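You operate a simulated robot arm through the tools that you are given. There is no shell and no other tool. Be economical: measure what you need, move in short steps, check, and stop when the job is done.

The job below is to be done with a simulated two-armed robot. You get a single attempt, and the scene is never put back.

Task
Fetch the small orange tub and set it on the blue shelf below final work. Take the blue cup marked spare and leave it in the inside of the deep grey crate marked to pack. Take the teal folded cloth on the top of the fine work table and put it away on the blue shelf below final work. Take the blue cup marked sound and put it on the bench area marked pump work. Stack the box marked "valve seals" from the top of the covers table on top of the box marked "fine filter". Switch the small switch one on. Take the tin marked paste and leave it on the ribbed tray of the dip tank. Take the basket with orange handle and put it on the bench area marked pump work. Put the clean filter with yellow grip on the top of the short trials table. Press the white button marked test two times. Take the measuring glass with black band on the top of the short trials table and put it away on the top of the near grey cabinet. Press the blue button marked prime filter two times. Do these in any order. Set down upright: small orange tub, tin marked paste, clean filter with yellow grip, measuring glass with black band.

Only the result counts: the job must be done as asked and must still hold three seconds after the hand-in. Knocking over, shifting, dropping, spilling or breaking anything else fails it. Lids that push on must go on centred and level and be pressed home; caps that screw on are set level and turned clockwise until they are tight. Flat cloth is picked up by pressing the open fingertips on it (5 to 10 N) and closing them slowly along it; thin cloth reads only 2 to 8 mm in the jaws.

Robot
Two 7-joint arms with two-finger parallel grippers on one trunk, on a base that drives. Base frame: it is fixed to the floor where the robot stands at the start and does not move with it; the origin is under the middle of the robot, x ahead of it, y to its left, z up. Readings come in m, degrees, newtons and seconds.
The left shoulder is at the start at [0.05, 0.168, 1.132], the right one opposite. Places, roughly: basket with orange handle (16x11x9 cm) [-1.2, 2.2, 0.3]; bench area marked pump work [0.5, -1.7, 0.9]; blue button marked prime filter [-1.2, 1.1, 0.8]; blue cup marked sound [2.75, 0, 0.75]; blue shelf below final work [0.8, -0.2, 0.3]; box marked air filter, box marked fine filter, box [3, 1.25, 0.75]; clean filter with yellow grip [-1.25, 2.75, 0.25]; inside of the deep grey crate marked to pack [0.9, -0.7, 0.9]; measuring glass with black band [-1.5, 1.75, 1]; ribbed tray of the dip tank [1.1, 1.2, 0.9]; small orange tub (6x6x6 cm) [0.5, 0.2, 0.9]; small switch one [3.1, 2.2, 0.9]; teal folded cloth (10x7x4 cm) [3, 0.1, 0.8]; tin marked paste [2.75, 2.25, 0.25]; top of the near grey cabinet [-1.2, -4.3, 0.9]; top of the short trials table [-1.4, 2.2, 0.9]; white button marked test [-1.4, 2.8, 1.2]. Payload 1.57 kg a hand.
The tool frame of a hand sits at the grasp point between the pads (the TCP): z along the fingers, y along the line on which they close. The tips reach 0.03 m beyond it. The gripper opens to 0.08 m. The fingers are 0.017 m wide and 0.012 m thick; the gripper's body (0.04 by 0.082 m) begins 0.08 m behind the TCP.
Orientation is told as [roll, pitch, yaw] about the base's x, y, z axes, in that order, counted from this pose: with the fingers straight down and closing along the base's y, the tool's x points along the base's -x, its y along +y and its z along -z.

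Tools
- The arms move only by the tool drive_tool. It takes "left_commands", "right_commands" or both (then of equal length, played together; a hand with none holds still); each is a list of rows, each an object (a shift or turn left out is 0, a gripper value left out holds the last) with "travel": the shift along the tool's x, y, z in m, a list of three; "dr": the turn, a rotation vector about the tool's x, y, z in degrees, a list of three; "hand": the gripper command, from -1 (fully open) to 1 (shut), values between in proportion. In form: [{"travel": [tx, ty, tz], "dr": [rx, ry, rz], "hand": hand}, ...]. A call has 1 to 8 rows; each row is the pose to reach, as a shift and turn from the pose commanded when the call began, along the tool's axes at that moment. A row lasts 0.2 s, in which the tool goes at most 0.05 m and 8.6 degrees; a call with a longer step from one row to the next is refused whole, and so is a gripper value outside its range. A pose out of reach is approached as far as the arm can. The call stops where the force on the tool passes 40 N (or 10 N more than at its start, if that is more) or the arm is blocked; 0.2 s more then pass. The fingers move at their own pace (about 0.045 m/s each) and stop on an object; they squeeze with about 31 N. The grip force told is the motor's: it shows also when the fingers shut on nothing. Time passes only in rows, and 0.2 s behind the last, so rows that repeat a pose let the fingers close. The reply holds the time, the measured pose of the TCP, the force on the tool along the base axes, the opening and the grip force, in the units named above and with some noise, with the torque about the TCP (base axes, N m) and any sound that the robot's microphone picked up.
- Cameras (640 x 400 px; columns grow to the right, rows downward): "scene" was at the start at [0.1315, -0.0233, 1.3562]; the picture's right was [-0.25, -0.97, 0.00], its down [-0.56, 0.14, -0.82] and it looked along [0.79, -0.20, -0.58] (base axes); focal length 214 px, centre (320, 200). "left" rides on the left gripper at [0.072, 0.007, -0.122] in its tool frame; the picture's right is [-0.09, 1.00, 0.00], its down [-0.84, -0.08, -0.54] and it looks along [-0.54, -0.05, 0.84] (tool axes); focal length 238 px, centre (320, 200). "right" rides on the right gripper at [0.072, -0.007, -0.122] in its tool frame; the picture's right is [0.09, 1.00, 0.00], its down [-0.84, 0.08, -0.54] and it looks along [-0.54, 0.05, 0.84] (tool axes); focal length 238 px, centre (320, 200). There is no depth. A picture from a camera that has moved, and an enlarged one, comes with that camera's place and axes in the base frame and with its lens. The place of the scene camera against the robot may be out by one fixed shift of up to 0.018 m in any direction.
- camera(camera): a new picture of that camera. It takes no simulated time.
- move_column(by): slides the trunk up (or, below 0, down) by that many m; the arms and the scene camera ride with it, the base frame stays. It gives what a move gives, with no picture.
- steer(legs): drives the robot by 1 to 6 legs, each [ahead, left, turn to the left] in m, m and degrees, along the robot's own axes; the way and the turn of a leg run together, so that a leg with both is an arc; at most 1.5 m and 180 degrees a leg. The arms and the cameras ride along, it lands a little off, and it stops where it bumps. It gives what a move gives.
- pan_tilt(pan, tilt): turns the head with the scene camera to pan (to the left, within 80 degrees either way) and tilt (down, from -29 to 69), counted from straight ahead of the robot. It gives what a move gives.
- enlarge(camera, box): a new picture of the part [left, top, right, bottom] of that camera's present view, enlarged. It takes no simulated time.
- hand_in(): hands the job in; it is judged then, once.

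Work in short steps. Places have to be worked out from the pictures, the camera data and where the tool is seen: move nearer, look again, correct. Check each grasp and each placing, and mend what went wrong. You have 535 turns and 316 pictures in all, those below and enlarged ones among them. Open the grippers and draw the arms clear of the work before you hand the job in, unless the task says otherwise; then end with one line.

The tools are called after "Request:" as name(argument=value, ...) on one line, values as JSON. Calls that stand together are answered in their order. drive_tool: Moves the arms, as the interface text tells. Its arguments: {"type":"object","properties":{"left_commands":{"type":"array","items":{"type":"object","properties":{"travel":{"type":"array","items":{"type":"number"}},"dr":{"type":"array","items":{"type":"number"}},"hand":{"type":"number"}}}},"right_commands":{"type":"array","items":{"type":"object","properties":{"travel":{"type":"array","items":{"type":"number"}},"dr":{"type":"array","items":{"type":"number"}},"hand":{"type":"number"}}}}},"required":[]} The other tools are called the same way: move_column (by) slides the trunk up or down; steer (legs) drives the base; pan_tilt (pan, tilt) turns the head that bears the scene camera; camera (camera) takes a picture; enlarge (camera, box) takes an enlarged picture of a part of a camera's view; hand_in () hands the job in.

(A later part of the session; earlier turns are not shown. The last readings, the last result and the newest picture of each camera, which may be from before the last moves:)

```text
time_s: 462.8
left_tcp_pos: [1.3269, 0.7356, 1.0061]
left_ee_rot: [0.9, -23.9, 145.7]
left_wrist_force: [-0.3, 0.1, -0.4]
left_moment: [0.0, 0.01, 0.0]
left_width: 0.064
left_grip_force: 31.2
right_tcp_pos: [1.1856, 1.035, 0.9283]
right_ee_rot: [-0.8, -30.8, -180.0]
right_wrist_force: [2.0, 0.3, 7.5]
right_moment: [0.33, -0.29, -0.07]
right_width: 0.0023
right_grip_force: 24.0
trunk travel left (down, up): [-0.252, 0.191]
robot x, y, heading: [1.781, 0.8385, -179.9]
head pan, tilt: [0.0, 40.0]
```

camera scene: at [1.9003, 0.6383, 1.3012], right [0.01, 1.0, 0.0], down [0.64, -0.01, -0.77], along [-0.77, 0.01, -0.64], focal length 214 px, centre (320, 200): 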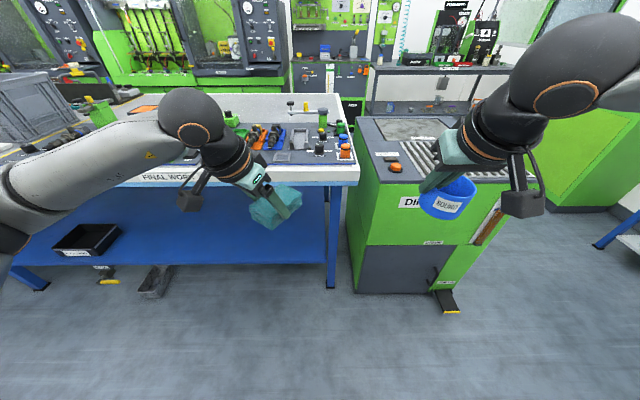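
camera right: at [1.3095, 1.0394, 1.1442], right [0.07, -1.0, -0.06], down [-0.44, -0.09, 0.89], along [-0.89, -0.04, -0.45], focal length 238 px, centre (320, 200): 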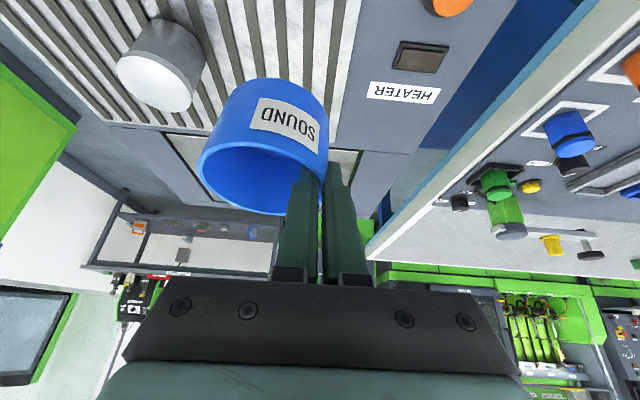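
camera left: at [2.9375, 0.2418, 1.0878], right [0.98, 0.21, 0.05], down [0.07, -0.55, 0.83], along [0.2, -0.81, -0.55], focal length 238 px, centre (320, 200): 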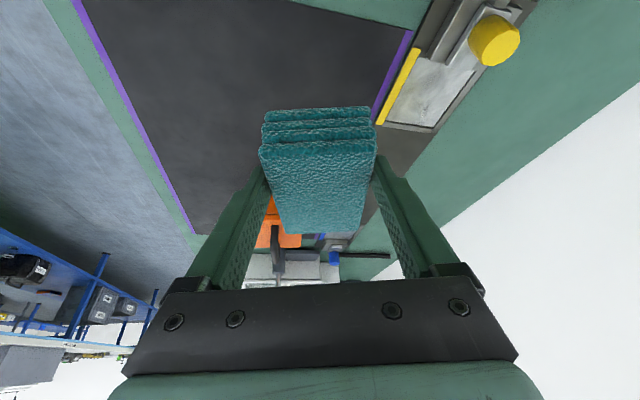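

Contact. Open modestly and lift out.

Request:
drive_tool(right_commands=[{"travel": [0.001, 0, 0.002], "hand": 0.3}, {"travel": [0.001, 0, 0.002]}, {"travel": [-0.019, 0, -0.031]}, {"travel": [-0.039, 0, -0.065]}, {"travel": [-0.06, 0, -0.1]}])

Request:
camera(camera="right")

```text
time_s: 464.0
left_tcp_pos: [1.3248, 0.7341, 1.0054]
left_ee_rot: [0.8, -23.7, 145.7]
left_wrist_force: [0.1, 0.4, -0.2]
left_moment: [-0.03, -0.02, -0.02]
left_width: 0.0639
left_grip_force: 30.9
right_tcp_pos: [1.1835, 1.0325, 1.0445]
right_ee_rot: [-0.8, -30.6, -180.0]
right_wrist_force: [0.1, -1.0, 0.3]
right_moment: [0.03, -0.02, 0.0]
right_width: 0.0281
right_grip_force: 0.0
trunk travel left (down, up): [-0.252, 0.191]
robot x, y, heading: [1.7828, 0.8424, -180.0]
head pan, tilt: [0.0, 40.0]
```

```text
123 pictures are left
camera right: at [1.3084, 1.0375, 1.1113], right [0.07, -1.0, -0.06], down [-0.44, -0.09, 0.89], along [-0.89, -0.04, -0.45], focal length 238 px, centre (320, 200)
```

right: 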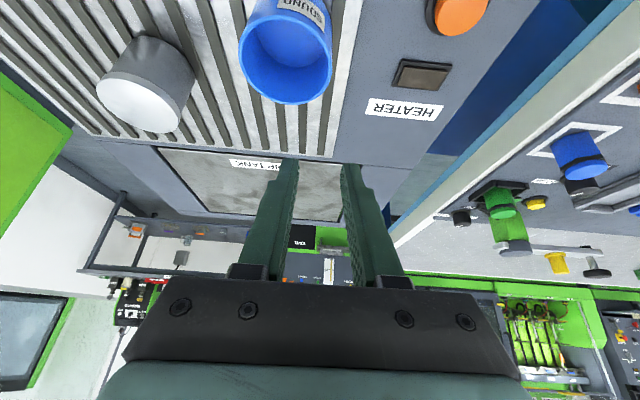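

Cup stands safely on the tray. Now place the cloth: retract the right hand, move along to y≈0.15 and re-orient the left tool (yaw 0°, pitch 45°).

Request:
drive_tool(right_commands=[{"travel": [0.035, 0, -0.03]}, {"travel": [0.07, 0, -0.06]}, {"travel": [0.105, 0, -0.085]}, {"travel": [0.14, 0, -0.11]}])

Request:
steer(legs=[[-0.2, 0, 0], [0, 0.7, 0]])

Request:
drive_tool(left_commands=[{"dr": [-2.76, 0, -6.2]}, {"dr": [-5.5, 0, -12.4]}, {"dr": [-8.3, 0, -18.7]}, {"dr": [-11, 0, -24.9]}, {"dr": [-13.8, 0, -31.1]}])

Request:
drive_tool(left_commands=[{"dr": [0, -7, 0]}, {"dr": [0, -14, 0]}, {"dr": [0, -21, 0]}])

Request:
camera(camera="left")

```text
time_s: 465.0
left_tcp_pos: [1.326, 0.7349, 1.0041]
left_ee_rot: [0.9, -23.8, 145.7]
left_wrist_force: [-0.8, 0.2, 0.2]
left_moment: [0.03, -0.02, -0.01]
left_width: 0.064
left_grip_force: 30.6
right_tcp_pos: [1.3629, 1.0316, 1.0654]
right_ee_rot: [-0.8, -30.6, -180.0]
right_wrist_force: [0.6, -0.4, -0.8]
right_moment: [-0.01, -0.01, -0.01]
right_width: 0.0282
right_grip_force: 0.0
trunk travel left (down, up): [-0.252, 0.191]
robot x, y, heading: [1.7737, 0.8391, -179.8]
head pan, tilt: [0.0, 40.0]
```

```text
time_s: 470.0
left_tcp_pos: [1.5289, 0.0351, 1.0049]
left_ee_rot: [0.9, -23.8, 145.8]
left_wrist_force: [-0.8, -0.2, 0.0]
left_moment: [0.03, 0.0, 0.0]
left_width: 0.0637
left_grip_force: 31.6
right_tcp_pos: [1.5616, 0.3311, 1.0652]
right_ee_rot: [-0.7, -30.7, -179.7]
right_wrist_force: [-0.2, -0.5, 0.1]
right_moment: [0.0, -0.03, -0.01]
right_width: 0.0282
right_grip_force: 0.1
trunk travel left (down, up): [-0.252, 0.191]
robot x, y, heading: [1.9799, 0.1424, -180.0]
head pan, tilt: [0.0, 40.0]
```

```text
time_s: 471.2
left_tcp_pos: [1.5289, 0.0348, 1.004]
left_ee_rot: [0.8, -24.3, -180.0]
left_wrist_force: [0.1, 0.5, -1.2]
left_moment: [0.0, 0.0, 0.01]
left_width: 0.064
left_grip_force: 31.7
right_tcp_pos: [1.5628, 0.3319, 1.0644]
right_ee_rot: [-0.8, -30.7, -179.9]
right_wrist_force: [0.1, 0.8, -0.4]
right_moment: [-0.03, -0.01, -0.01]
right_width: 0.028
right_grip_force: 0.0
trunk travel left (down, up): [-0.252, 0.191]
robot x, y, heading: [1.9796, 0.1383, -179.9]
head pan, tilt: [0.0, 40.0]
```

```text
time_s: 472.0
left_tcp_pos: [1.5277, 0.0356, 1.0058]
left_ee_rot: [1.0, -45.4, 179.6]
left_wrist_force: [-0.3, 0.2, -0.6]
left_moment: [0.03, 0.02, -0.01]
left_width: 0.0638
left_grip_force: 30.8
right_tcp_pos: [1.5621, 0.3307, 1.0665]
right_ee_rot: [-0.8, -30.8, -179.8]
right_wrist_force: [0.0, -0.1, 0.7]
right_moment: [-0.02, 0.02, 0.03]
right_width: 0.0281
right_grip_force: 0.0
trunk travel left (down, up): [-0.252, 0.191]
robot x, y, heading: [1.9792, 0.1387, -180.0]
head pan, tilt: [0.0, 40.0]
```

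```text
122 pictures are left
camera left: at [1.6654, 0.0287, 1.0388], right [-0.06, -1.0, 0.08], down [-0.2, 0.09, 0.98], along [-0.98, 0.04, -0.21], focal length 238 px, centre (320, 200)
```

left: 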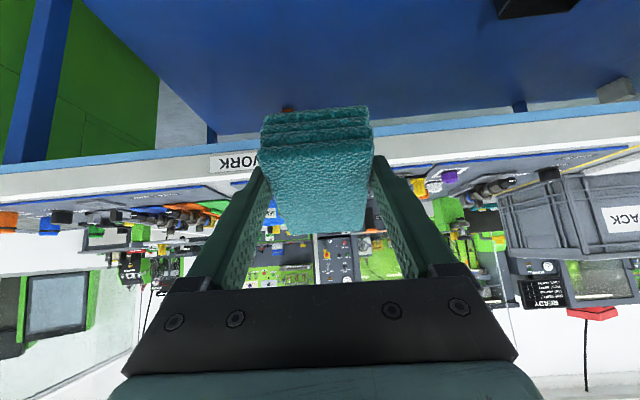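

Lower the trunk and the hand to shelf height, then check.

Request:
move_column(by=-0.25)

Request:
drive_tool(left_commands=[{"travel": [0.028, 0, 0.028]}, {"travel": [0.056, 0, 0.056]}, {"travel": [0.085, 0, 0.085]}, {"travel": [0.113, 0, 0.113]}, {"travel": [0.141, 0, 0.141]}, {"travel": [0.17, 0, 0.17]}, {"travel": [0.198, 0, 0.198]}, {"travel": [0.226, 0, 0.226]}])

Request:
steer(legs=[[0.22, 0, 0]])

Request:
camera(camera="left")

Request:
camera(camera="scene")

```text
time_s: 474.6
left_tcp_pos: [1.5276, 0.0353, 0.7553]
left_ee_rot: [1.0, -45.3, 179.6]
left_wrist_force: [0.0, 0.7, -0.8]
left_moment: [-0.04, 0.02, 0.02]
left_width: 0.0637
left_grip_force: 31.0
right_tcp_pos: [1.563, 0.3307, 0.815]
right_ee_rot: [-0.9, -30.7, -179.8]
right_wrist_force: [0.5, -0.2, 0.2]
right_moment: [-0.03, 0.01, 0.0]
right_width: 0.0282
right_grip_force: 0.1
trunk travel left (down, up): [-0.002, 0.441]
robot x, y, heading: [1.9815, 0.1399, -180.0]
head pan, tilt: [0.0, 40.0]
```

```text
time_s: 476.4
left_tcp_pos: [1.5244, 0.0301, 0.4356]
left_ee_rot: [1.0, -45.3, 179.5]
left_wrist_force: [0.6, -0.7, -0.4]
left_moment: [0.01, 0.02, 0.01]
left_width: 0.0636
left_grip_force: 30.9
right_tcp_pos: [1.563, 0.331, 0.8145]
right_ee_rot: [-0.8, -30.7, -179.9]
right_wrist_force: [0.1, -0.9, 0.6]
right_moment: [0.02, 0.01, 0.04]
right_width: 0.0279
right_grip_force: 0.0
trunk travel left (down, up): [-0.002, 0.441]
robot x, y, heading: [1.9834, 0.1441, -179.9]
head pan, tilt: [0.0, 40.0]
```

```text
time_s: 478.1
left_tcp_pos: [1.3052, 0.0289, 0.4361]
left_ee_rot: [1.0, -45.4, 179.6]
left_wrist_force: [-0.2, -0.2, -0.9]
left_moment: [-0.02, -0.01, 0.01]
left_width: 0.0637
left_grip_force: 30.8
right_tcp_pos: [1.3439, 0.3313, 0.8139]
right_ee_rot: [-0.8, -30.7, -179.8]
right_wrist_force: [0.1, 0.6, 1.4]
right_moment: [-0.01, 0.0, -0.05]
right_width: 0.0279
right_grip_force: 0.1
trunk travel left (down, up): [-0.002, 0.441]
robot x, y, heading: [1.7628, 0.134, -179.6]
head pan, tilt: [0.0, 40.0]
```

```text
121 pictures are left
camera left: at [1.4437, 0.0232, 0.4702], right [-0.06, -1.0, 0.08], down [-0.2, 0.09, 0.97], along [-0.98, 0.04, -0.21], focal length 238 px, centre (320, 200)
```

left: 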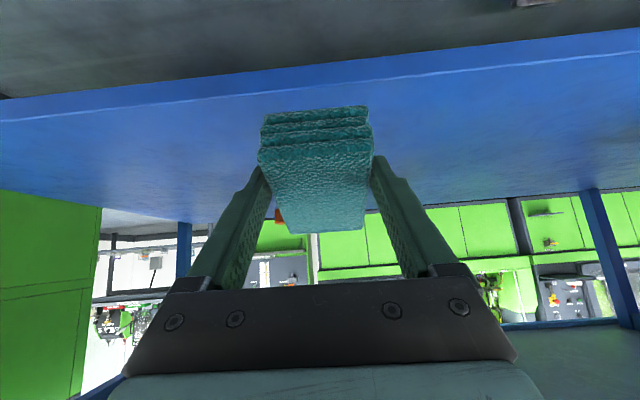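

```text
120 pictures are left
camera scene: at [1.6436, 0.1388, 1.0511], right [0.0, 1.0, 0.0], down [0.64, 0.0, -0.77], along [-0.77, 0.0, -0.64], focal length 214 px, centre (320, 200)
```

scene: 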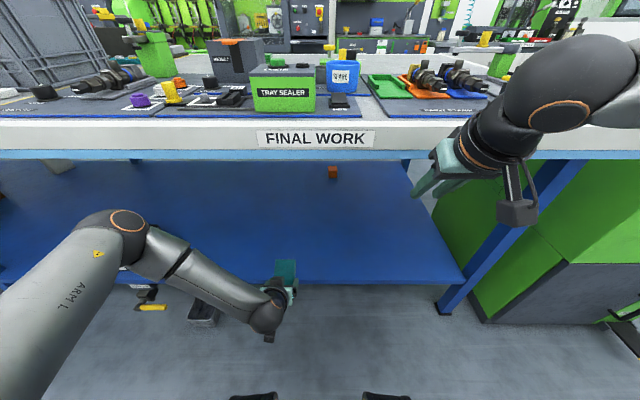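

A labelled blue cup stands behind on this bench — zoom. Also pull the right hand back from the bench edge before moving in.

Request:
enlarge(camera="scene", box=[240, 30, 420, 130])

Request:
drive_tool(right_commands=[{"travel": [0.035, 0, -0.02]}, {"travel": [0.07, 0, -0.04]}, {"travel": [0.105, 0, -0.06]}, {"travel": [0.14, 0, -0.08]}])

```text
3.56 times, centred on (330, 80) of scene
camera zoom: at [1.6436, 0.1388, 1.0511], right [0.0, 1.0, 0.0], down [0.64, 0.0, -0.77], along [-0.77, 0.0, -0.64], focal length 763 px, centre (284, 627)
```

zoom: 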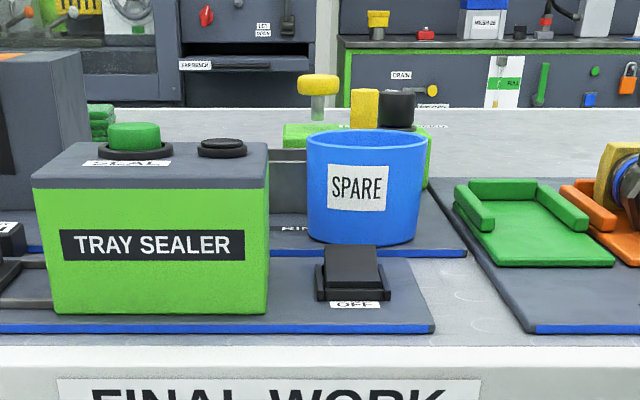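

```text
time_s: 479.1
left_tcp_pos: [1.3057, 0.0291, 0.4361]
left_ee_rot: [1.0, -45.3, 179.5]
left_wrist_force: [0.0, 0.1, -1.7]
left_moment: [-0.01, -0.01, -0.01]
left_width: 0.0639
left_grip_force: 30.7
right_tcp_pos: [1.4918, 0.3247, 0.8314]
right_ee_rot: [-0.8, -30.5, -179.9]
right_wrist_force: [-0.3, 0.4, 0.6]
right_moment: [0.0, 0.0, 0.04]
right_width: 0.0282
right_grip_force: 0.1
right hand out of reach, approached as far as the arm can: row 4
trunk travel left (down, up): [-0.002, 0.441]
robot x, y, heading: [1.7619, 0.1431, -179.6]
head pan, tilt: [0.0, 40.0]
```

SPARE cup found (≈[0.94, 0.2]). First set the cloth on the shelf: drive in 0.2 m and lower.

Request:
steer(legs=[[0.2, 0, 0]])

Request:
drive_tool(left_commands=[{"travel": [0.02, 0, 0.02]}, {"travel": [0.04, 0, 0.04]}, {"travel": [0.05, 0, 0.05]}, {"travel": [0.0535, 0, 0.0535]}, {"travel": [0.057, 0, 0.057]}, {"travel": [0.0605, 0, 0.0605]}, {"travel": [0.064, 0, 0.064]}])

Request:
camera(camera="left")

```text
time_s: 480.7
left_tcp_pos: [1.1057, 0.0293, 0.4356]
left_ee_rot: [1.0, -45.2, 179.4]
left_wrist_force: [-0.3, 0.2, -0.9]
left_moment: [-0.01, -0.03, 0.03]
left_width: 0.064
left_grip_force: 30.4
right_tcp_pos: [1.2915, 0.3239, 0.8323]
right_ee_rot: [-1.0, -30.5, -179.8]
right_wrist_force: [1.2, 0.6, 0.7]
right_moment: [-0.01, -0.01, -0.01]
right_width: 0.0284
right_grip_force: 0.1
trunk travel left (down, up): [-0.002, 0.441]
robot x, y, heading: [1.5638, 0.1386, -180.2]
head pan, tilt: [0.0, 40.0]
```

```text
time_s: 482.3
left_tcp_pos: [1.0976, 0.0435, 0.3531]
left_ee_rot: [1.7, -44.8, 179.6]
left_wrist_force: [-0.2, 0.2, -1.0]
left_moment: [0.05, 0.04, -0.01]
left_width: 0.0637
left_grip_force: 31.3
left hand out of reach, approached as far as the arm can: row 2, 3, 4, 5, 6, 7
right_tcp_pos: [1.2922, 0.3237, 0.8326]
right_ee_rot: [-0.9, -30.6, -179.7]
right_wrist_force: [-0.7, 0.1, -0.1]
right_moment: [0.0, 0.01, -0.03]
right_width: 0.028
right_grip_force: 0.0
trunk travel left (down, up): [-0.002, 0.441]
robot x, y, heading: [1.565, 0.1424, -179.9]
head pan, tilt: [0.0, 40.0]
```

```text
118 pictures are left
camera left: at [1.2358, 0.0383, 0.3889], right [-0.05, -0.99, 0.09], down [-0.21, 0.09, 0.97], along [-0.98, 0.03, -0.22], focal length 238 px, centre (320, 200)
```

left: 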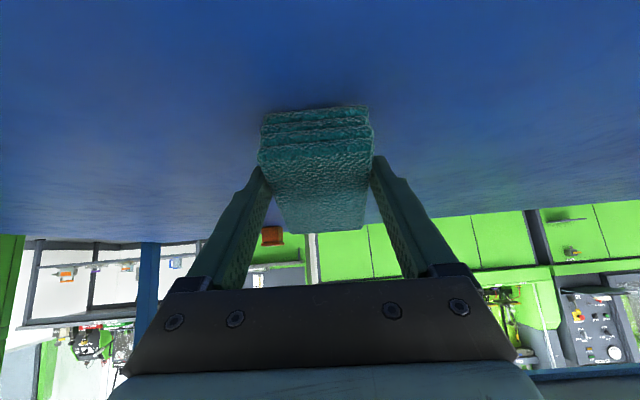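

Slightly above the shelf still; reach further along the tool axis until contact.

Request:
drive_tool(left_commands=[{"travel": [0, 0, 0.015]}, {"travel": [0, 0, 0.03]}, {"travel": [0, 0, 0.04]}, {"travel": [0, 0, 0.05]}, {"travel": [0, 0, 0.06]}])

```text
time_s: 483.1
left_tcp_pos: [1.0688, 0.0471, 0.3321]
left_ee_rot: [1.4, -45.5, 179.4]
left_wrist_force: [7.6, -2.3, 17.8]
left_moment: [0.1, -0.48, -0.1]
left_width: 0.0642
left_grip_force: 30.6
left hand out of reach, approached as far as the arm can: row 1, 2, 3
right_tcp_pos: [1.2923, 0.3242, 0.832]
right_ee_rot: [-0.8, -30.6, -179.9]
right_wrist_force: [-0.2, -0.3, 0.1]
right_moment: [0.0, 0.0, 0.02]
right_width: 0.028
right_grip_force: 0.0
trunk travel left (down, up): [-0.002, 0.441]
robot x, y, heading: [1.5613, 0.14, -179.7]
head pan, tilt: [0.0, 40.0]
stopped in row 4 (left hand): the force on the tool passed its limit (the readings are from after the stop); the commanded pose is now the measured one
```

Contact with the shelf. Open and retreat.

Request:
drive_tool(left_commands=[{"travel": [0, 0, -0.002], "hand": -1}, {"travel": [0, 0, -0.002]}, {"travel": [0, 0, -0.002]}, {"travel": [0, 0, -0.03]}, {"travel": [0, 0, -0.07]}, {"travel": [0, 0, -0.1]}])

Request:
camera(camera="left")

```text
time_s: 484.5
left_tcp_pos: [1.1398, 0.0482, 0.4018]
left_ee_rot: [1.3, -45.2, 179.5]
left_wrist_force: [0.1, -0.1, 0.2]
left_moment: [-0.02, 0.01, 0.01]
left_width: 0.0804
left_grip_force: 0.0
right_tcp_pos: [1.2923, 0.3238, 0.8313]
right_ee_rot: [-0.8, -30.6, -179.9]
right_wrist_force: [-1.4, 0.3, 0.8]
right_moment: [-0.02, 0.02, 0.03]
right_width: 0.028
right_grip_force: 0.1
trunk travel left (down, up): [-0.002, 0.441]
robot x, y, heading: [1.5615, 0.1394, -180.2]
head pan, tilt: [0.0, 40.0]
```

```text
117 pictures are left
camera left: at [1.2773, 0.0423, 0.4355], right [-0.06, -0.99, 0.08], down [-0.21, 0.09, 0.97], along [-0.98, 0.04, -0.21], focal length 238 px, centre (320, 200)
```

left: 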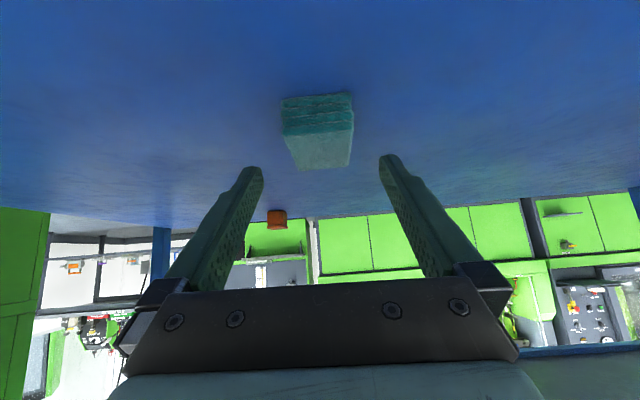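

Cloth is on the shelf (tub still fine behind). Now the spare cup: back out, raise, and view the bench top from the east.

Request:
steer(legs=[[-0.4, 0, 0]])

Request:
move_column(by=0.4)

Request:
drive_tool(left_commands=[{"travel": [-0.03, 0, -0.03]}, {"travel": [-0.06, 0, -0.06]}, {"travel": [-0.09, 0, -0.09]}, {"travel": [-0.12, 0, -0.12]}, {"travel": [-0.15, 0, -0.15]}])

Request:
steer(legs=[[0.15, -0.12, 0]])

Request:
camera(camera="scene")

Request:
camera(camera="left")

```text
time_s: 487.0
left_tcp_pos: [1.5377, 0.0506, 0.401]
left_ee_rot: [1.4, -45.3, 179.2]
left_wrist_force: [0.1, 0.1, -0.3]
left_moment: [0.0, 0.01, 0.03]
left_width: 0.0802
left_grip_force: 0.1
right_tcp_pos: [1.6906, 0.3264, 0.8311]
right_ee_rot: [-1.0, -30.5, 180.0]
right_wrist_force: [1.0, 0.2, 0.8]
right_moment: [-0.02, 0.03, -0.01]
right_width: 0.028
right_grip_force: 0.1
trunk travel left (down, up): [-0.002, 0.441]
robot x, y, heading: [1.9585, 0.1379, 179.9]
head pan, tilt: [0.0, 40.0]
```

```text
time_s: 490.8
left_tcp_pos: [1.5386, 0.0489, 0.8005]
left_ee_rot: [1.5, -45.1, 179.2]
left_wrist_force: [-0.1, -0.2, 0.1]
left_moment: [0.0, 0.05, -0.01]
left_width: 0.0801
left_grip_force: 0.1
right_tcp_pos: [1.69, 0.3252, 1.2328]
right_ee_rot: [-1.0, -30.5, 179.9]
right_wrist_force: [0.7, -0.6, 0.4]
right_moment: [0.0, -0.03, 0.01]
right_width: 0.028
right_grip_force: 0.1
trunk travel left (down, up): [-0.402, 0.041]
robot x, y, heading: [1.9616, 0.1417, 179.9]
head pan, tilt: [0.0, 40.0]
```

```text
time_s: 492.0
left_tcp_pos: [1.5388, 0.052, 1.0138]
left_ee_rot: [1.4, -45.2, 179.3]
left_wrist_force: [0.4, 0.0, -0.3]
left_moment: [-0.02, -0.02, 0.0]
left_width: 0.0798
left_grip_force: 0.0
right_tcp_pos: [1.6916, 0.3255, 1.2326]
right_ee_rot: [-0.9, -30.6, 180.0]
right_wrist_force: [-0.3, -0.3, -0.1]
right_moment: [0.0, -0.01, 0.0]
right_width: 0.028
right_grip_force: 0.1
trunk travel left (down, up): [-0.402, 0.041]
robot x, y, heading: [1.9605, 0.136, 179.6]
head pan, tilt: [0.0, 40.0]
```

```text
time_s: 493.6
left_tcp_pos: [1.3891, 0.1729, 1.0139]
left_ee_rot: [1.4, -45.2, 179.2]
left_wrist_force: [0.4, -0.3, -0.4]
left_moment: [-0.02, -0.02, 0.02]
left_width: 0.0802
left_grip_force: 0.2
right_tcp_pos: [1.5409, 0.4443, 1.2316]
right_ee_rot: [-0.8, -30.5, 179.9]
right_wrist_force: [-0.6, 0.1, 0.5]
right_moment: [-0.03, -0.01, 0.0]
right_width: 0.0282
right_grip_force: 0.0
trunk travel left (down, up): [-0.402, 0.041]
robot x, y, heading: [1.8114, 0.2591, 179.7]
head pan, tilt: [0.0, 40.0]
```

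```text
116 pictures are left
camera scene: at [1.6926, 0.2584, 1.451], right [0.0, 1.0, 0.0], down [0.64, 0.0, -0.77], along [-0.77, 0.0, -0.64], focal length 214 px, centre (320, 200)
```

scene: 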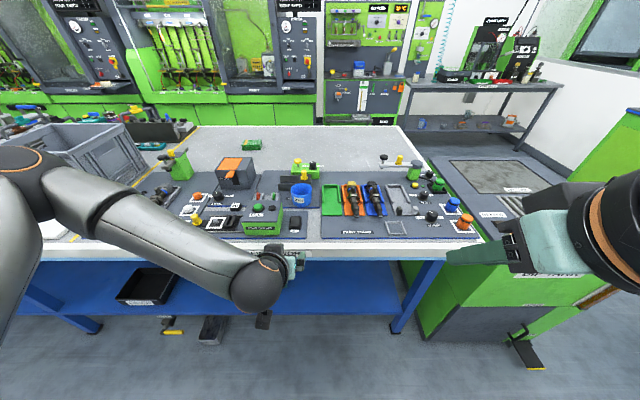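

```text
115 pictures are left
camera left: at [1.5263, 0.1657, 1.048], right [-0.06, -0.99, 0.08], down [-0.21, 0.09, 0.97], along [-0.98, 0.04, -0.21], focal length 238 px, centre (320, 200)
```

left: 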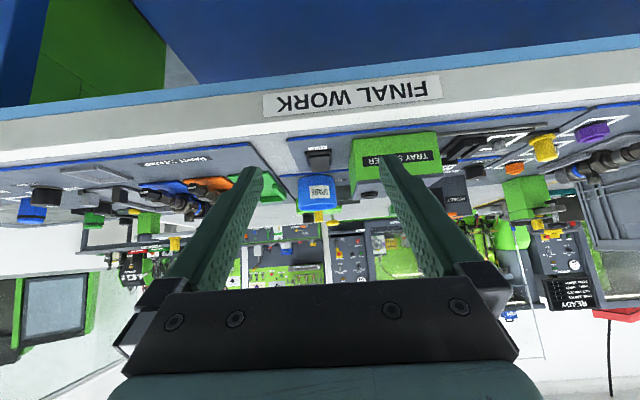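

Request:
enlarge(camera="scene", box=[200, 140, 420, 250])

```text
2.91 times, centred on (310, 195) of scene
camera zoom: at [1.6926, 0.2584, 1.451], right [0.0, 1.0, 0.0], down [0.64, 0.0, -0.77], along [-0.77, 0.0, -0.64], focal length 624 px, centre (349, 214)
```

zoom: 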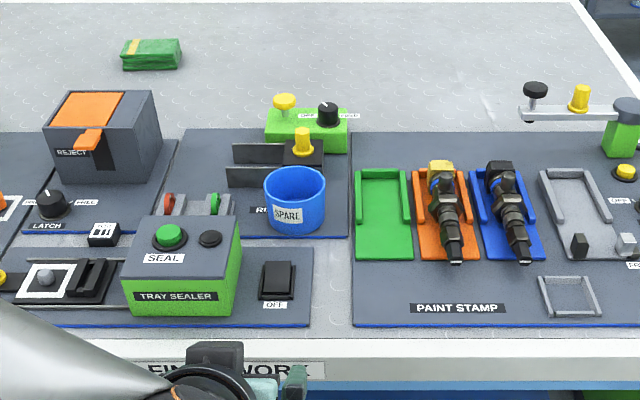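

Grip the +y wall (clear gap to the green tray). Drive 0.2 m closer, set pitch ≈32°, jaws 5 cm, and re-view.

Request:
drive_tool(left_commands=[{"travel": [0, 0, 0], "dr": [0, 6.5, 0], "hand": -0.25}, {"travel": [0, 0, 0], "dr": [0, 13, 0]}])

Request:
steer(legs=[[0.19, -0.03, 0]])

Request:
camera(camera="left")

```text
time_s: 494.2
left_tcp_pos: [1.3895, 0.1719, 1.0143]
left_ee_rot: [1.1, -32.1, 179.5]
left_wrist_force: [-0.5, 0.2, -0.4]
left_moment: [0.02, 0.01, 0.03]
left_width: 0.05
left_grip_force: 0.1
right_tcp_pos: [1.5419, 0.4442, 1.2322]
right_ee_rot: [-0.9, -30.5, 179.9]
right_wrist_force: [0.4, 0.2, 0.3]
right_moment: [-0.01, 0.03, -0.03]
right_width: 0.028
right_grip_force: 0.0
trunk travel left (down, up): [-0.402, 0.041]
robot x, y, heading: [1.8159, 0.2599, 179.8]
head pan, tilt: [0.0, 40.0]
```

```text
time_s: 495.8
left_tcp_pos: [1.2007, 0.2008, 1.013]
left_ee_rot: [1.1, -32.2, 179.6]
left_wrist_force: [1.0, 0.0, -1.1]
left_moment: [-0.04, -0.01, 0.0]
left_width: 0.05
left_grip_force: 0.1
right_tcp_pos: [1.3531, 0.4746, 1.2317]
right_ee_rot: [-0.9, -30.5, 179.9]
right_wrist_force: [-0.1, 0.4, -0.2]
right_moment: [0.01, -0.03, 0.01]
right_width: 0.028
right_grip_force: 0.0
trunk travel left (down, up): [-0.402, 0.041]
robot x, y, heading: [1.6239, 0.2902, 179.9]
head pan, tilt: [0.0, 40.0]
```

```text
113 pictures are left
camera left: at [1.3268, 0.1963, 1.0778], right [-0.07, -0.99, 0.07], down [-0.42, 0.09, 0.9], along [-0.9, 0.04, -0.42], focal length 238 px, centre (320, 200)
```

left: 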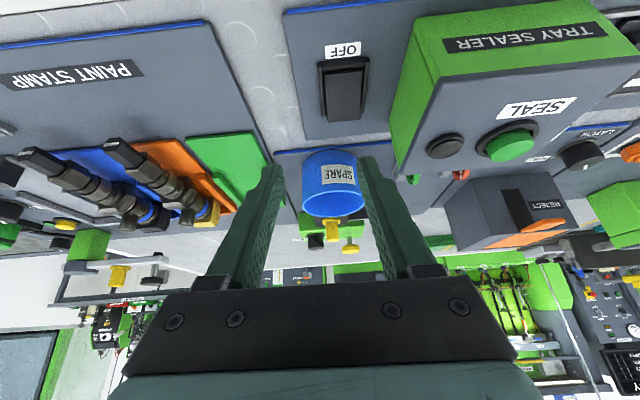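

Cup centre ≈[1.064, 0.192], rim z≈0.958. Move above the +y wall (y≈0.230).

Request:
drive_tool(left_commands=[{"travel": [-0.038, -0.01, 0.021]}, {"travel": [-0.076, -0.02, 0.042]}, {"travel": [-0.1137, -0.029, 0.0634]}])

Request:
camera(camera="left")

```text
time_s: 496.6
left_tcp_pos: [1.0714, 0.2303, 1.0194]
left_ee_rot: [1.2, -32.3, 179.5]
left_wrist_force: [0.4, 0.3, -0.3]
left_moment: [-0.03, 0.0, 0.02]
left_width: 0.05
left_grip_force: 0.2
right_tcp_pos: [1.3538, 0.4744, 1.2318]
right_ee_rot: [-0.8, -30.5, 179.9]
right_wrist_force: [-0.1, 0.3, -0.6]
right_moment: [-0.01, -0.01, -0.01]
right_width: 0.0279
right_grip_force: 0.0
trunk travel left (down, up): [-0.402, 0.041]
robot x, y, heading: [1.6259, 0.289, 179.8]
head pan, tilt: [0.0, 40.0]
```

```text
112 pictures are left
camera left: at [1.1965, 0.2249, 1.084], right [-0.08, -0.99, 0.07], down [-0.42, 0.09, 0.9], along [-0.9, 0.04, -0.42], focal length 238 px, centre (320, 200)
```

left: 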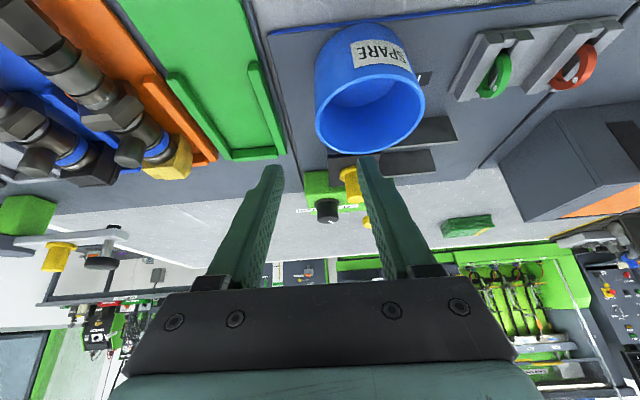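

Good. Lower 5.9 cm over the wall.

Request:
drive_tool(left_commands=[{"travel": [0.0105, 0.003, 0.0166]}, {"travel": [0.021, 0.003, 0.0333]}, {"travel": [0.0314, 0.003, 0.0499]}])

Request:
camera(camera="left")

```text
time_s: 497.4
left_tcp_pos: [1.0713, 0.2266, 0.9613]
left_ee_rot: [1.2, -32.1, 179.5]
left_wrist_force: [-0.1, 0.5, 0.5]
left_moment: [-0.03, -0.01, 0.0]
left_width: 0.0501
left_grip_force: 0.1
right_tcp_pos: [1.3544, 0.4736, 1.2328]
right_ee_rot: [-0.9, -30.5, 180.0]
right_wrist_force: [-0.5, -0.6, 0.1]
right_moment: [0.01, -0.04, 0.0]
right_width: 0.0282
right_grip_force: 0.0
trunk travel left (down, up): [-0.402, 0.041]
robot x, y, heading: [1.6237, 0.2899, 180.0]
head pan, tilt: [0.0, 40.0]
```

```text
111 pictures are left
camera left: at [1.1975, 0.2207, 1.0249], right [-0.07, -1.0, 0.07], down [-0.42, 0.09, 0.9], along [-0.9, 0.04, -0.42], focal length 238 px, centre (320, 200)
```

left: 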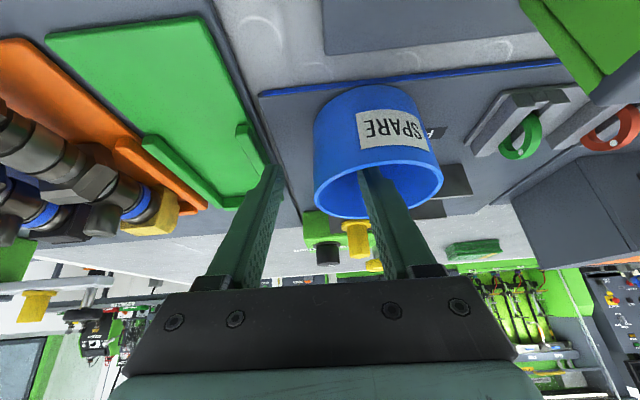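

Inner finger in the cup. Close and lift.

Request:
drive_tool(left_commands=[{"hand": 1}, {"hand": 1}, {"hand": 1}])

Request:
drive_tool(left_commands=[{"travel": [-0.021, 0, -0.034]}, {"travel": [-0.042, 0, -0.068]}, {"travel": [-0.063, 0, -0.102]}, {"travel": [-0.08, 0, -0.127]}])

Request:
steer(legs=[[-0.25, 0, 0], [0, 0.75, 0]])

Request:
camera(camera="scene")

Request:
camera(camera="left")

```text
time_s: 498.1
left_tcp_pos: [1.0714, 0.2262, 0.9615]
left_ee_rot: [1.1, -32.1, 179.7]
left_wrist_force: [-0.3, 0.5, 1.4]
left_moment: [-0.08, -0.05, 0.03]
left_width: 0.009
left_grip_force: 17.8
right_tcp_pos: [1.3546, 0.4744, 1.2325]
right_ee_rot: [-0.9, -30.6, 179.9]
right_wrist_force: [-0.4, -1.1, -0.7]
right_moment: [-0.02, 0.03, 0.03]
right_width: 0.0277
right_grip_force: 0.1
trunk travel left (down, up): [-0.402, 0.041]
robot x, y, heading: [1.6226, 0.2933, 180.0]
head pan, tilt: [0.0, 40.0]
```

```text
time_s: 499.1
left_tcp_pos: [1.0704, 0.2295, 1.1112]
left_ee_rot: [1.2, -32.2, 179.5]
left_wrist_force: [-0.4, -0.2, -1.1]
left_moment: [0.01, 0.0, 0.0]
left_width: 0.0088
left_grip_force: 26.9
right_tcp_pos: [1.3546, 0.4748, 1.2331]
right_ee_rot: [-0.8, -30.6, 179.9]
right_wrist_force: [-0.3, 0.0, -0.3]
right_moment: [0.03, -0.01, -0.01]
right_width: 0.0283
right_grip_force: 0.0
trunk travel left (down, up): [-0.402, 0.041]
robot x, y, heading: [1.6247, 0.2897, 179.8]
head pan, tilt: [0.0, 40.0]
```

```text
time_s: 504.6
left_tcp_pos: [1.3248, -0.5186, 1.1118]
left_ee_rot: [1.1, -32.2, 179.7]
left_wrist_force: [-0.4, 0.3, -0.1]
left_moment: [0.05, -0.03, 0.0]
left_width: 0.0085
left_grip_force: 27.5
right_tcp_pos: [1.607, -0.2716, 1.2309]
right_ee_rot: [-0.8, -30.6, -179.9]
right_wrist_force: [-0.5, -0.4, -0.4]
right_moment: [0.04, -0.01, -0.01]
right_width: 0.0279
right_grip_force: 0.1
trunk travel left (down, up): [-0.402, 0.041]
robot x, y, heading: [1.8757, -0.4548, -180.0]
head pan, tilt: [0.0, 40.0]
```

```text
110 pictures are left
camera scene: at [1.7584, -0.4577, 1.4511], right [0.0, 1.0, 0.0], down [0.64, 0.0, -0.77], along [-0.77, 0.0, -0.64], focal length 214 px, centre (320, 200)
```

scene: 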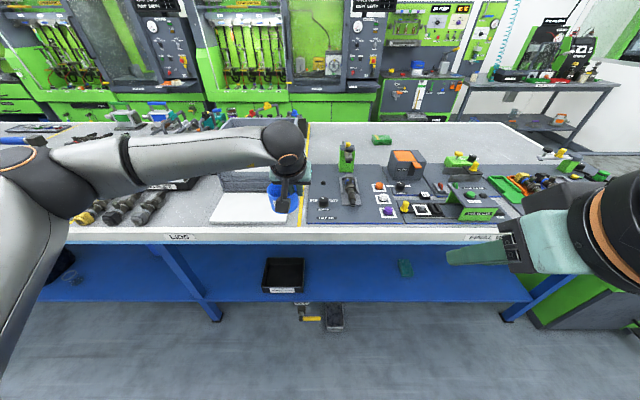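

```text
109 pictures are left
camera left: at [1.4505, -0.523, 1.1753], right [-0.07, -1.0, 0.07], down [-0.42, 0.09, 0.9], along [-0.9, 0.04, -0.42], focal length 238 px, centre (320, 200)
```

left: 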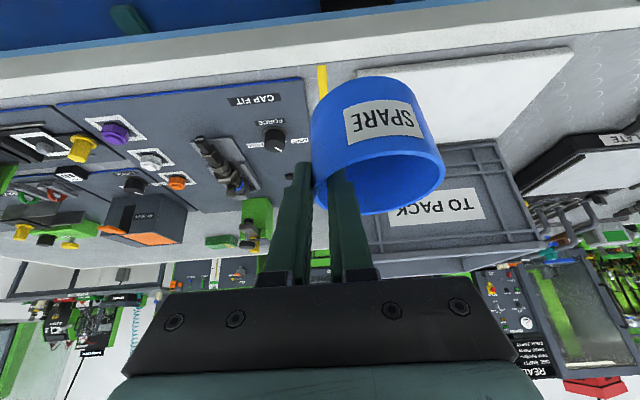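

Raise the cup higher and get a clear look into the crate.

Request:
drive_tool(left_commands=[{"travel": [-0.02, -0.03, -0.034]}, {"travel": [-0.04, -0.06, -0.068]}, {"travel": [-0.05, -0.09, -0.085]}])

Request:
pan_tilt(pan=15, tilt=35)

Request:
camera(camera="scene")

```text
time_s: 505.4
left_tcp_pos: [1.3265, -0.4241, 1.2068]
left_ee_rot: [1.2, -32.2, 179.7]
left_wrist_force: [-0.1, -0.5, -0.4]
left_moment: [0.02, 0.02, 0.01]
left_width: 0.0086
left_grip_force: 27.5
right_tcp_pos: [1.6065, -0.2696, 1.2322]
right_ee_rot: [-0.8, -30.5, -180.0]
right_wrist_force: [-0.1, 0.9, 0.3]
right_moment: [-0.03, 0.02, 0.02]
right_width: 0.0282
right_grip_force: 0.1
trunk travel left (down, up): [-0.402, 0.041]
robot x, y, heading: [1.8789, -0.4566, -179.9]
head pan, tilt: [0.0, 40.0]
```

```text
time_s: 506.2
left_tcp_pos: [1.3272, -0.4249, 1.2061]
left_ee_rot: [1.2, -32.2, 179.7]
left_wrist_force: [0.6, -0.2, -1.2]
left_moment: [-0.01, 0.04, 0.03]
left_width: 0.0084
left_grip_force: 27.3
right_tcp_pos: [1.6066, -0.2709, 1.2319]
right_ee_rot: [-0.9, -30.5, -179.9]
right_wrist_force: [0.0, 0.3, -0.3]
right_moment: [-0.03, -0.03, 0.0]
right_width: 0.0279
right_grip_force: 0.0
trunk travel left (down, up): [-0.402, 0.041]
robot x, y, heading: [1.8775, -0.4544, -180.0]
head pan, tilt: [15.0, 35.0]
```

```text
108 pictures are left
camera scene: at [1.7584, -0.48, 1.4587], right [-0.26, 0.97, 0.0], down [0.55, 0.15, -0.82], along [-0.79, -0.21, -0.57], focal length 214 px, centre (320, 200)
```

scene: 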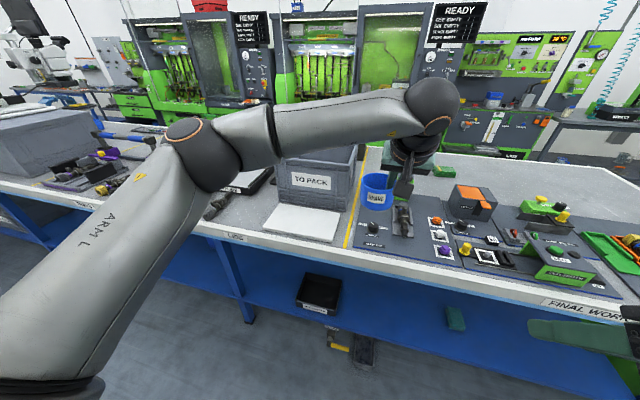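

Crate front wall x≈1.03, y −0.56…−0.85, top ≈1.1–1.14. Bring the tool nearly vertical (pitch 10°), raise the trunk, and move in above the crate.

Request:
move_column(by=0.04)

Request:
drive_tool(left_commands=[{"dr": [0, 7.3, 0]}, {"dr": [0, 14.6, 0]}, {"dr": [0, 22, 0]}])

Request:
steer(legs=[[0, 0.16, 0], [0.22, 0, 0]])

Request:
camera(camera="left")

```text
time_s: 507.0
left_tcp_pos: [1.3268, -0.424, 1.2481]
left_ee_rot: [1.1, -32.2, 179.7]
left_wrist_force: [-0.8, -0.7, -1.0]
left_moment: [0.01, -0.02, -0.01]
left_width: 0.0084
left_grip_force: 27.6
right_tcp_pos: [1.607, -0.2716, 1.2714]
right_ee_rot: [-0.8, -30.5, -179.8]
right_wrist_force: [0.0, -0.5, 0.0]
right_moment: [0.0, 0.04, 0.0]
right_width: 0.0281
right_grip_force: 0.0
trunk travel left (down, up): [-0.442, 0.001]
robot x, y, heading: [1.8765, -0.4577, -180.0]
head pan, tilt: [15.0, 35.0]
```

```text
time_s: 507.8
left_tcp_pos: [1.3266, -0.4246, 1.2463]
left_ee_rot: [1.0, -10.2, -180.0]
left_wrist_force: [0.5, 0.5, 0.5]
left_moment: [0.03, 0.04, 0.01]
left_width: 0.0085
left_grip_force: 26.7
right_tcp_pos: [1.6064, -0.2708, 1.2719]
right_ee_rot: [-0.9, -30.6, -179.9]
right_wrist_force: [-0.3, 0.6, 0.2]
right_moment: [-0.04, -0.01, 0.0]
right_width: 0.0282
right_grip_force: 0.0
trunk travel left (down, up): [-0.442, 0.001]
robot x, y, heading: [1.8808, -0.4557, -179.8]
head pan, tilt: [15.0, 35.0]
```

```text
time_s: 510.5
left_tcp_pos: [1.107, -0.5859, 1.2458]
left_ee_rot: [1.0, -10.3, -179.7]
left_wrist_force: [-0.1, 0.6, -0.3]
left_moment: [-0.05, 0.02, -0.02]
left_width: 0.0083
left_grip_force: 26.7
right_tcp_pos: [1.3869, -0.4324, 1.2714]
right_ee_rot: [-0.9, -30.6, -179.9]
right_wrist_force: [0.8, 0.6, 0.1]
right_moment: [-0.01, -0.04, -0.01]
right_width: 0.028
right_grip_force: 0.0
trunk travel left (down, up): [-0.442, 0.001]
robot x, y, heading: [1.658, -0.6123, -179.9]
head pan, tilt: [15.0, 35.0]
```

```text
107 pictures are left
camera left: at [1.1998, -0.5909, 1.3533], right [-0.08, -1.0, 0.03], down [-0.73, 0.08, 0.68], along [-0.68, 0.03, -0.73], focal length 238 px, centre (320, 200)
```

left: 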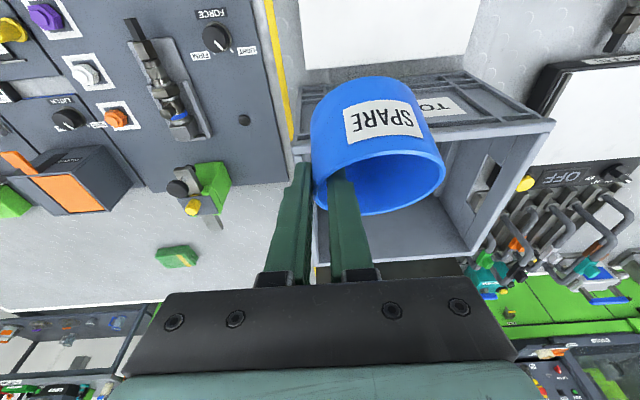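

Crate opening: x 0.83–1.045, y −0.835…−0.563. Target TCP [0.90, −0.665]. Move the base, then extend the arm at this height.

Request:
steer(legs=[[0, 0.08, 0], [0.1, 0, 0]])

Request:
drive_tool(left_commands=[{"travel": [-0.035, 0, 0.006]}, {"travel": [-0.07, 0, 0.012]}, {"travel": [-0.105, 0, 0.018]}])

Request:
camera(camera="left")

```text
time_s: 512.3
left_tcp_pos: [1.0076, -0.6667, 1.2472]
left_ee_rot: [1.0, -10.2, -179.8]
left_wrist_force: [-0.6, -0.9, -0.5]
left_moment: [-0.01, -0.03, 0.02]
left_width: 0.0084
left_grip_force: 27.7
right_tcp_pos: [1.2878, -0.5117, 1.2724]
right_ee_rot: [-0.8, -30.6, -179.7]
right_wrist_force: [0.0, 0.2, -0.7]
right_moment: [-0.01, -0.03, 0.01]
right_width: 0.0279
right_grip_force: 0.0
trunk travel left (down, up): [-0.442, 0.001]
robot x, y, heading: [1.5557, -0.6947, -179.7]
head pan, tilt: [15.0, 35.0]
```

```text
time_s: 513.1
left_tcp_pos: [0.9694, -0.6861, 1.2272]
left_ee_rot: [1.0, -10.2, -179.8]
left_wrist_force: [-0.2, -0.5, 0.3]
left_moment: [0.03, -0.04, 0.01]
left_width: 0.0087
left_grip_force: 27.5
left hand out of reach, approached as far as the arm can: row 1, 2, 3
right_tcp_pos: [1.2876, -0.5119, 1.2706]
right_ee_rot: [-0.8, -30.4, -179.7]
right_wrist_force: [-0.2, -0.1, -0.2]
right_moment: [-0.04, 0.0, -0.03]
right_width: 0.0279
right_grip_force: 0.1
trunk travel left (down, up): [-0.442, 0.001]
robot x, y, heading: [1.558, -0.6961, -180.1]
head pan, tilt: [15.0, 35.0]
```

```text
106 pictures are left
camera left: at [1.0616, -0.6923, 1.3329], right [-0.08, -1.0, 0.03], down [-0.73, 0.08, 0.68], along [-0.68, 0.03, -0.73], focal length 238 px, centre (320, 200)
```

left: 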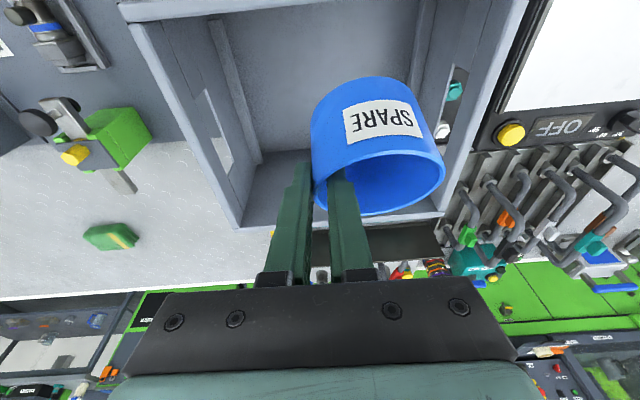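

Cup is over the open crate. Lower 15 cm while moving 7 cm further in.

Request:
drive_tool(left_commands=[{"travel": [0.0, -0.004, 0.04]}, {"travel": [-0.005, -0.008, 0.08]}, {"travel": [-0.02, -0.012, 0.12]}, {"travel": [-0.04, -0.015, 0.1667]}])

Request:
camera(camera="left")

```text
refused: row 4 steps farther than a row can; nothing moved
```

```text
105 pictures are left
camera left: at [1.0616, -0.6923, 1.3329], right [-0.08, -1.0, 0.03], down [-0.73, 0.08, 0.68], along [-0.68, 0.03, -0.73], focal length 238 px, centre (320, 200)
```

left: 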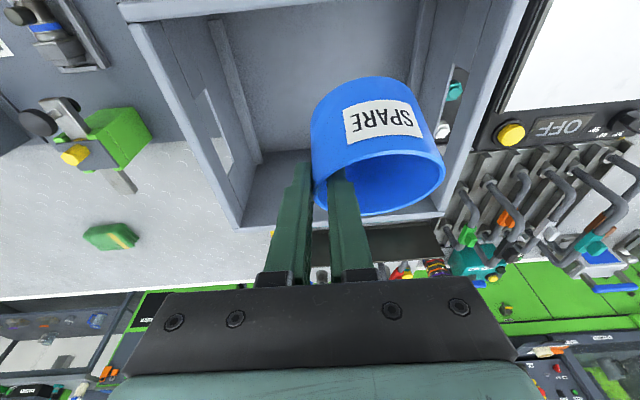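

Request:
drive_tool(left_commands=[{"travel": [0.0, -0.003, 0.034]}, {"travel": [-0.005, -0.006, 0.068]}, {"travel": [-0.01, -0.009, 0.102]}, {"travel": [-0.025, -0.012, 0.136]}, {"travel": [-0.04, -0.015, 0.166]}])

Request:
camera(camera="left")

```text
time_s: 514.3
left_tcp_pos: [0.9398, -0.6988, 1.0697]
left_ee_rot: [1.0, -10.3, -179.8]
left_wrist_force: [0.1, -1.0, -0.3]
left_moment: [0.02, 0.0, -0.01]
left_width: 0.0082
left_grip_force: 27.7
left hand out of reach, approached as far as the arm can: row 1, 2, 3, 4, 5
right_tcp_pos: [1.2875, -0.512, 1.2722]
right_ee_rot: [-0.9, -30.6, -179.8]
right_wrist_force: [0.5, -0.9, 0.8]
right_moment: [0.01, 0.01, 0.02]
right_width: 0.0279
right_grip_force: 0.0
trunk travel left (down, up): [-0.442, 0.001]
robot x, y, heading: [1.5564, -0.6954, -180.0]
head pan, tilt: [15.0, 35.0]
```

```text
104 pictures are left
camera left: at [1.0327, -0.7033, 1.1761], right [-0.08, -1.0, 0.03], down [-0.73, 0.08, 0.68], along [-0.68, 0.03, -0.73], focal length 238 px, centre (320, 200)
```

left: 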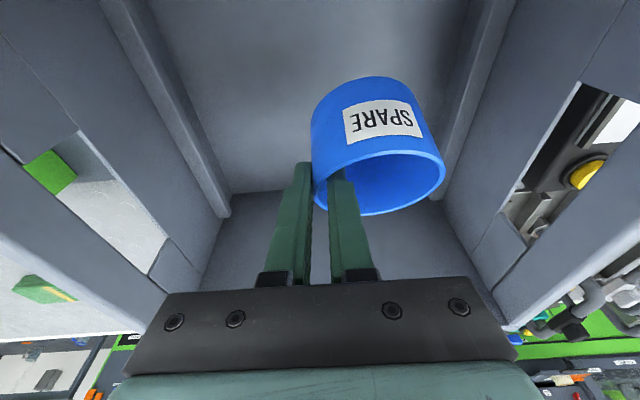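

Nudge the base 2 cm forward/right for wall clearance, then lower with the trunk while watching force.

Request:
steer(legs=[[0.02, -0.02, 0]])

Request:
move_column(by=-0.05)

Request:
move_column(by=-0.03)

Request:
camera(camera="left")

```text
time_s: 515.2
left_tcp_pos: [0.9197, -0.6777, 1.0681]
left_ee_rot: [1.1, -10.1, -179.9]
left_wrist_force: [-0.5, -0.3, -0.6]
left_moment: [-0.02, -0.04, 0.01]
left_width: 0.0082
left_grip_force: 27.1
right_tcp_pos: [1.2676, -0.4914, 1.2722]
right_ee_rot: [-0.8, -30.6, -180.0]
right_wrist_force: [0.4, 0.5, -0.5]
right_moment: [-0.07, 0.0, 0.03]
right_width: 0.0281
right_grip_force: 0.0
trunk travel left (down, up): [-0.442, 0.001]
robot x, y, heading: [1.5367, -0.6773, -179.9]
head pan, tilt: [15.0, 35.0]
```

```text
time_s: 516.1
left_tcp_pos: [0.9209, -0.6787, 1.0195]
left_ee_rot: [1.0, -10.3, -179.8]
left_wrist_force: [0.3, 0.0, -0.6]
left_moment: [0.01, 0.02, -0.01]
left_width: 0.0085
left_grip_force: 26.9
right_tcp_pos: [1.2698, -0.4916, 1.2226]
right_ee_rot: [-0.9, -30.6, -179.8]
right_wrist_force: [-0.3, 0.3, -0.2]
right_moment: [0.04, -0.01, -0.01]
right_width: 0.0278
right_grip_force: 0.1
trunk travel left (down, up): [-0.392, 0.051]
robot x, y, heading: [1.5431, -0.6758, -180.0]
head pan, tilt: [15.0, 35.0]
```

```text
time_s: 516.8
left_tcp_pos: [0.9211, -0.679, 0.9898]
left_ee_rot: [1.1, -10.3, -179.8]
left_wrist_force: [0.1, -0.2, -0.6]
left_moment: [-0.01, -0.03, 0.03]
left_width: 0.0084
left_grip_force: 27.3
right_tcp_pos: [1.2698, -0.4923, 1.1923]
right_ee_rot: [-0.9, -30.5, -179.7]
right_wrist_force: [0.1, -0.8, 0.0]
right_moment: [0.0, 0.0, 0.01]
right_width: 0.0279
right_grip_force: 0.0
trunk travel left (down, up): [-0.362, 0.081]
robot x, y, heading: [1.5402, -0.675, -180.0]
head pan, tilt: [15.0, 35.0]
```

```text
103 pictures are left
camera left: at [1.0144, -0.6832, 1.0966], right [-0.08, -1.0, 0.03], down [-0.73, 0.08, 0.68], along [-0.68, 0.03, -0.73], focal length 238 px, centre (320, 200)
```

left: 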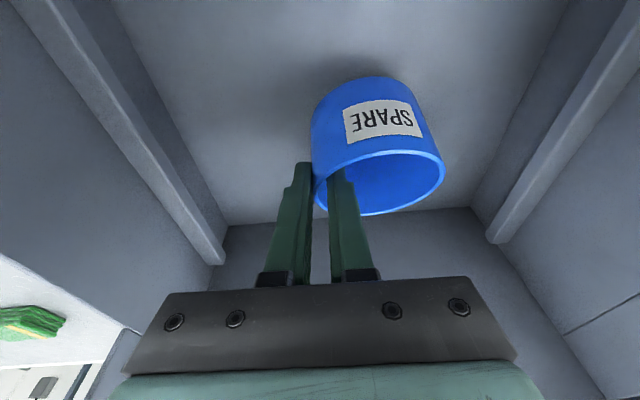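

No contact yet. Lower further in small steps.

Request:
move_column(by=-0.025)

Request:
move_column(by=-0.015)

```text
time_s: 517.5
left_tcp_pos: [0.9237, -0.6762, 0.9715]
left_ee_rot: [0.9, -10.8, -180.0]
left_wrist_force: [6.9, 5.0, 29.5]
left_moment: [-0.64, 0.18, 0.14]
left_width: 0.0102
left_grip_force: 27.7
right_tcp_pos: [1.2731, -0.4918, 1.1686]
right_ee_rot: [-0.8, -30.8, -179.8]
right_wrist_force: [0.8, -0.8, 0.6]
right_moment: [-0.03, -0.02, -0.02]
right_width: 0.0281
right_grip_force: 0.1
trunk travel left (down, up): [-0.337, 0.106]
robot x, y, heading: [1.5413, -0.6727, -180.0]
head pan, tilt: [15.0, 35.0]
```

```text
time_s: 517.9
left_tcp_pos: [0.9211, -0.6765, 0.9688]
left_ee_rot: [0.9, -11.1, 180.0]
left_wrist_force: [3.1, -0.3, 18.3]
left_moment: [-0.65, 0.17, 0.12]
left_width: 0.01
left_grip_force: 28.5
right_tcp_pos: [1.2713, -0.4921, 1.1633]
right_ee_rot: [-0.9, -30.6, -179.9]
right_wrist_force: [0.5, -0.6, 0.6]
right_moment: [0.0, -0.01, 0.0]
right_width: 0.0279
right_grip_force: 0.0
trunk travel left (down, up): [-0.332, 0.111]
robot x, y, heading: [1.541, -0.6756, -179.8]
head pan, tilt: [15.0, 35.0]
stopped: the force on the tool passed its limit (the readings are from after the stop); the commanded pose is now the measured one
```

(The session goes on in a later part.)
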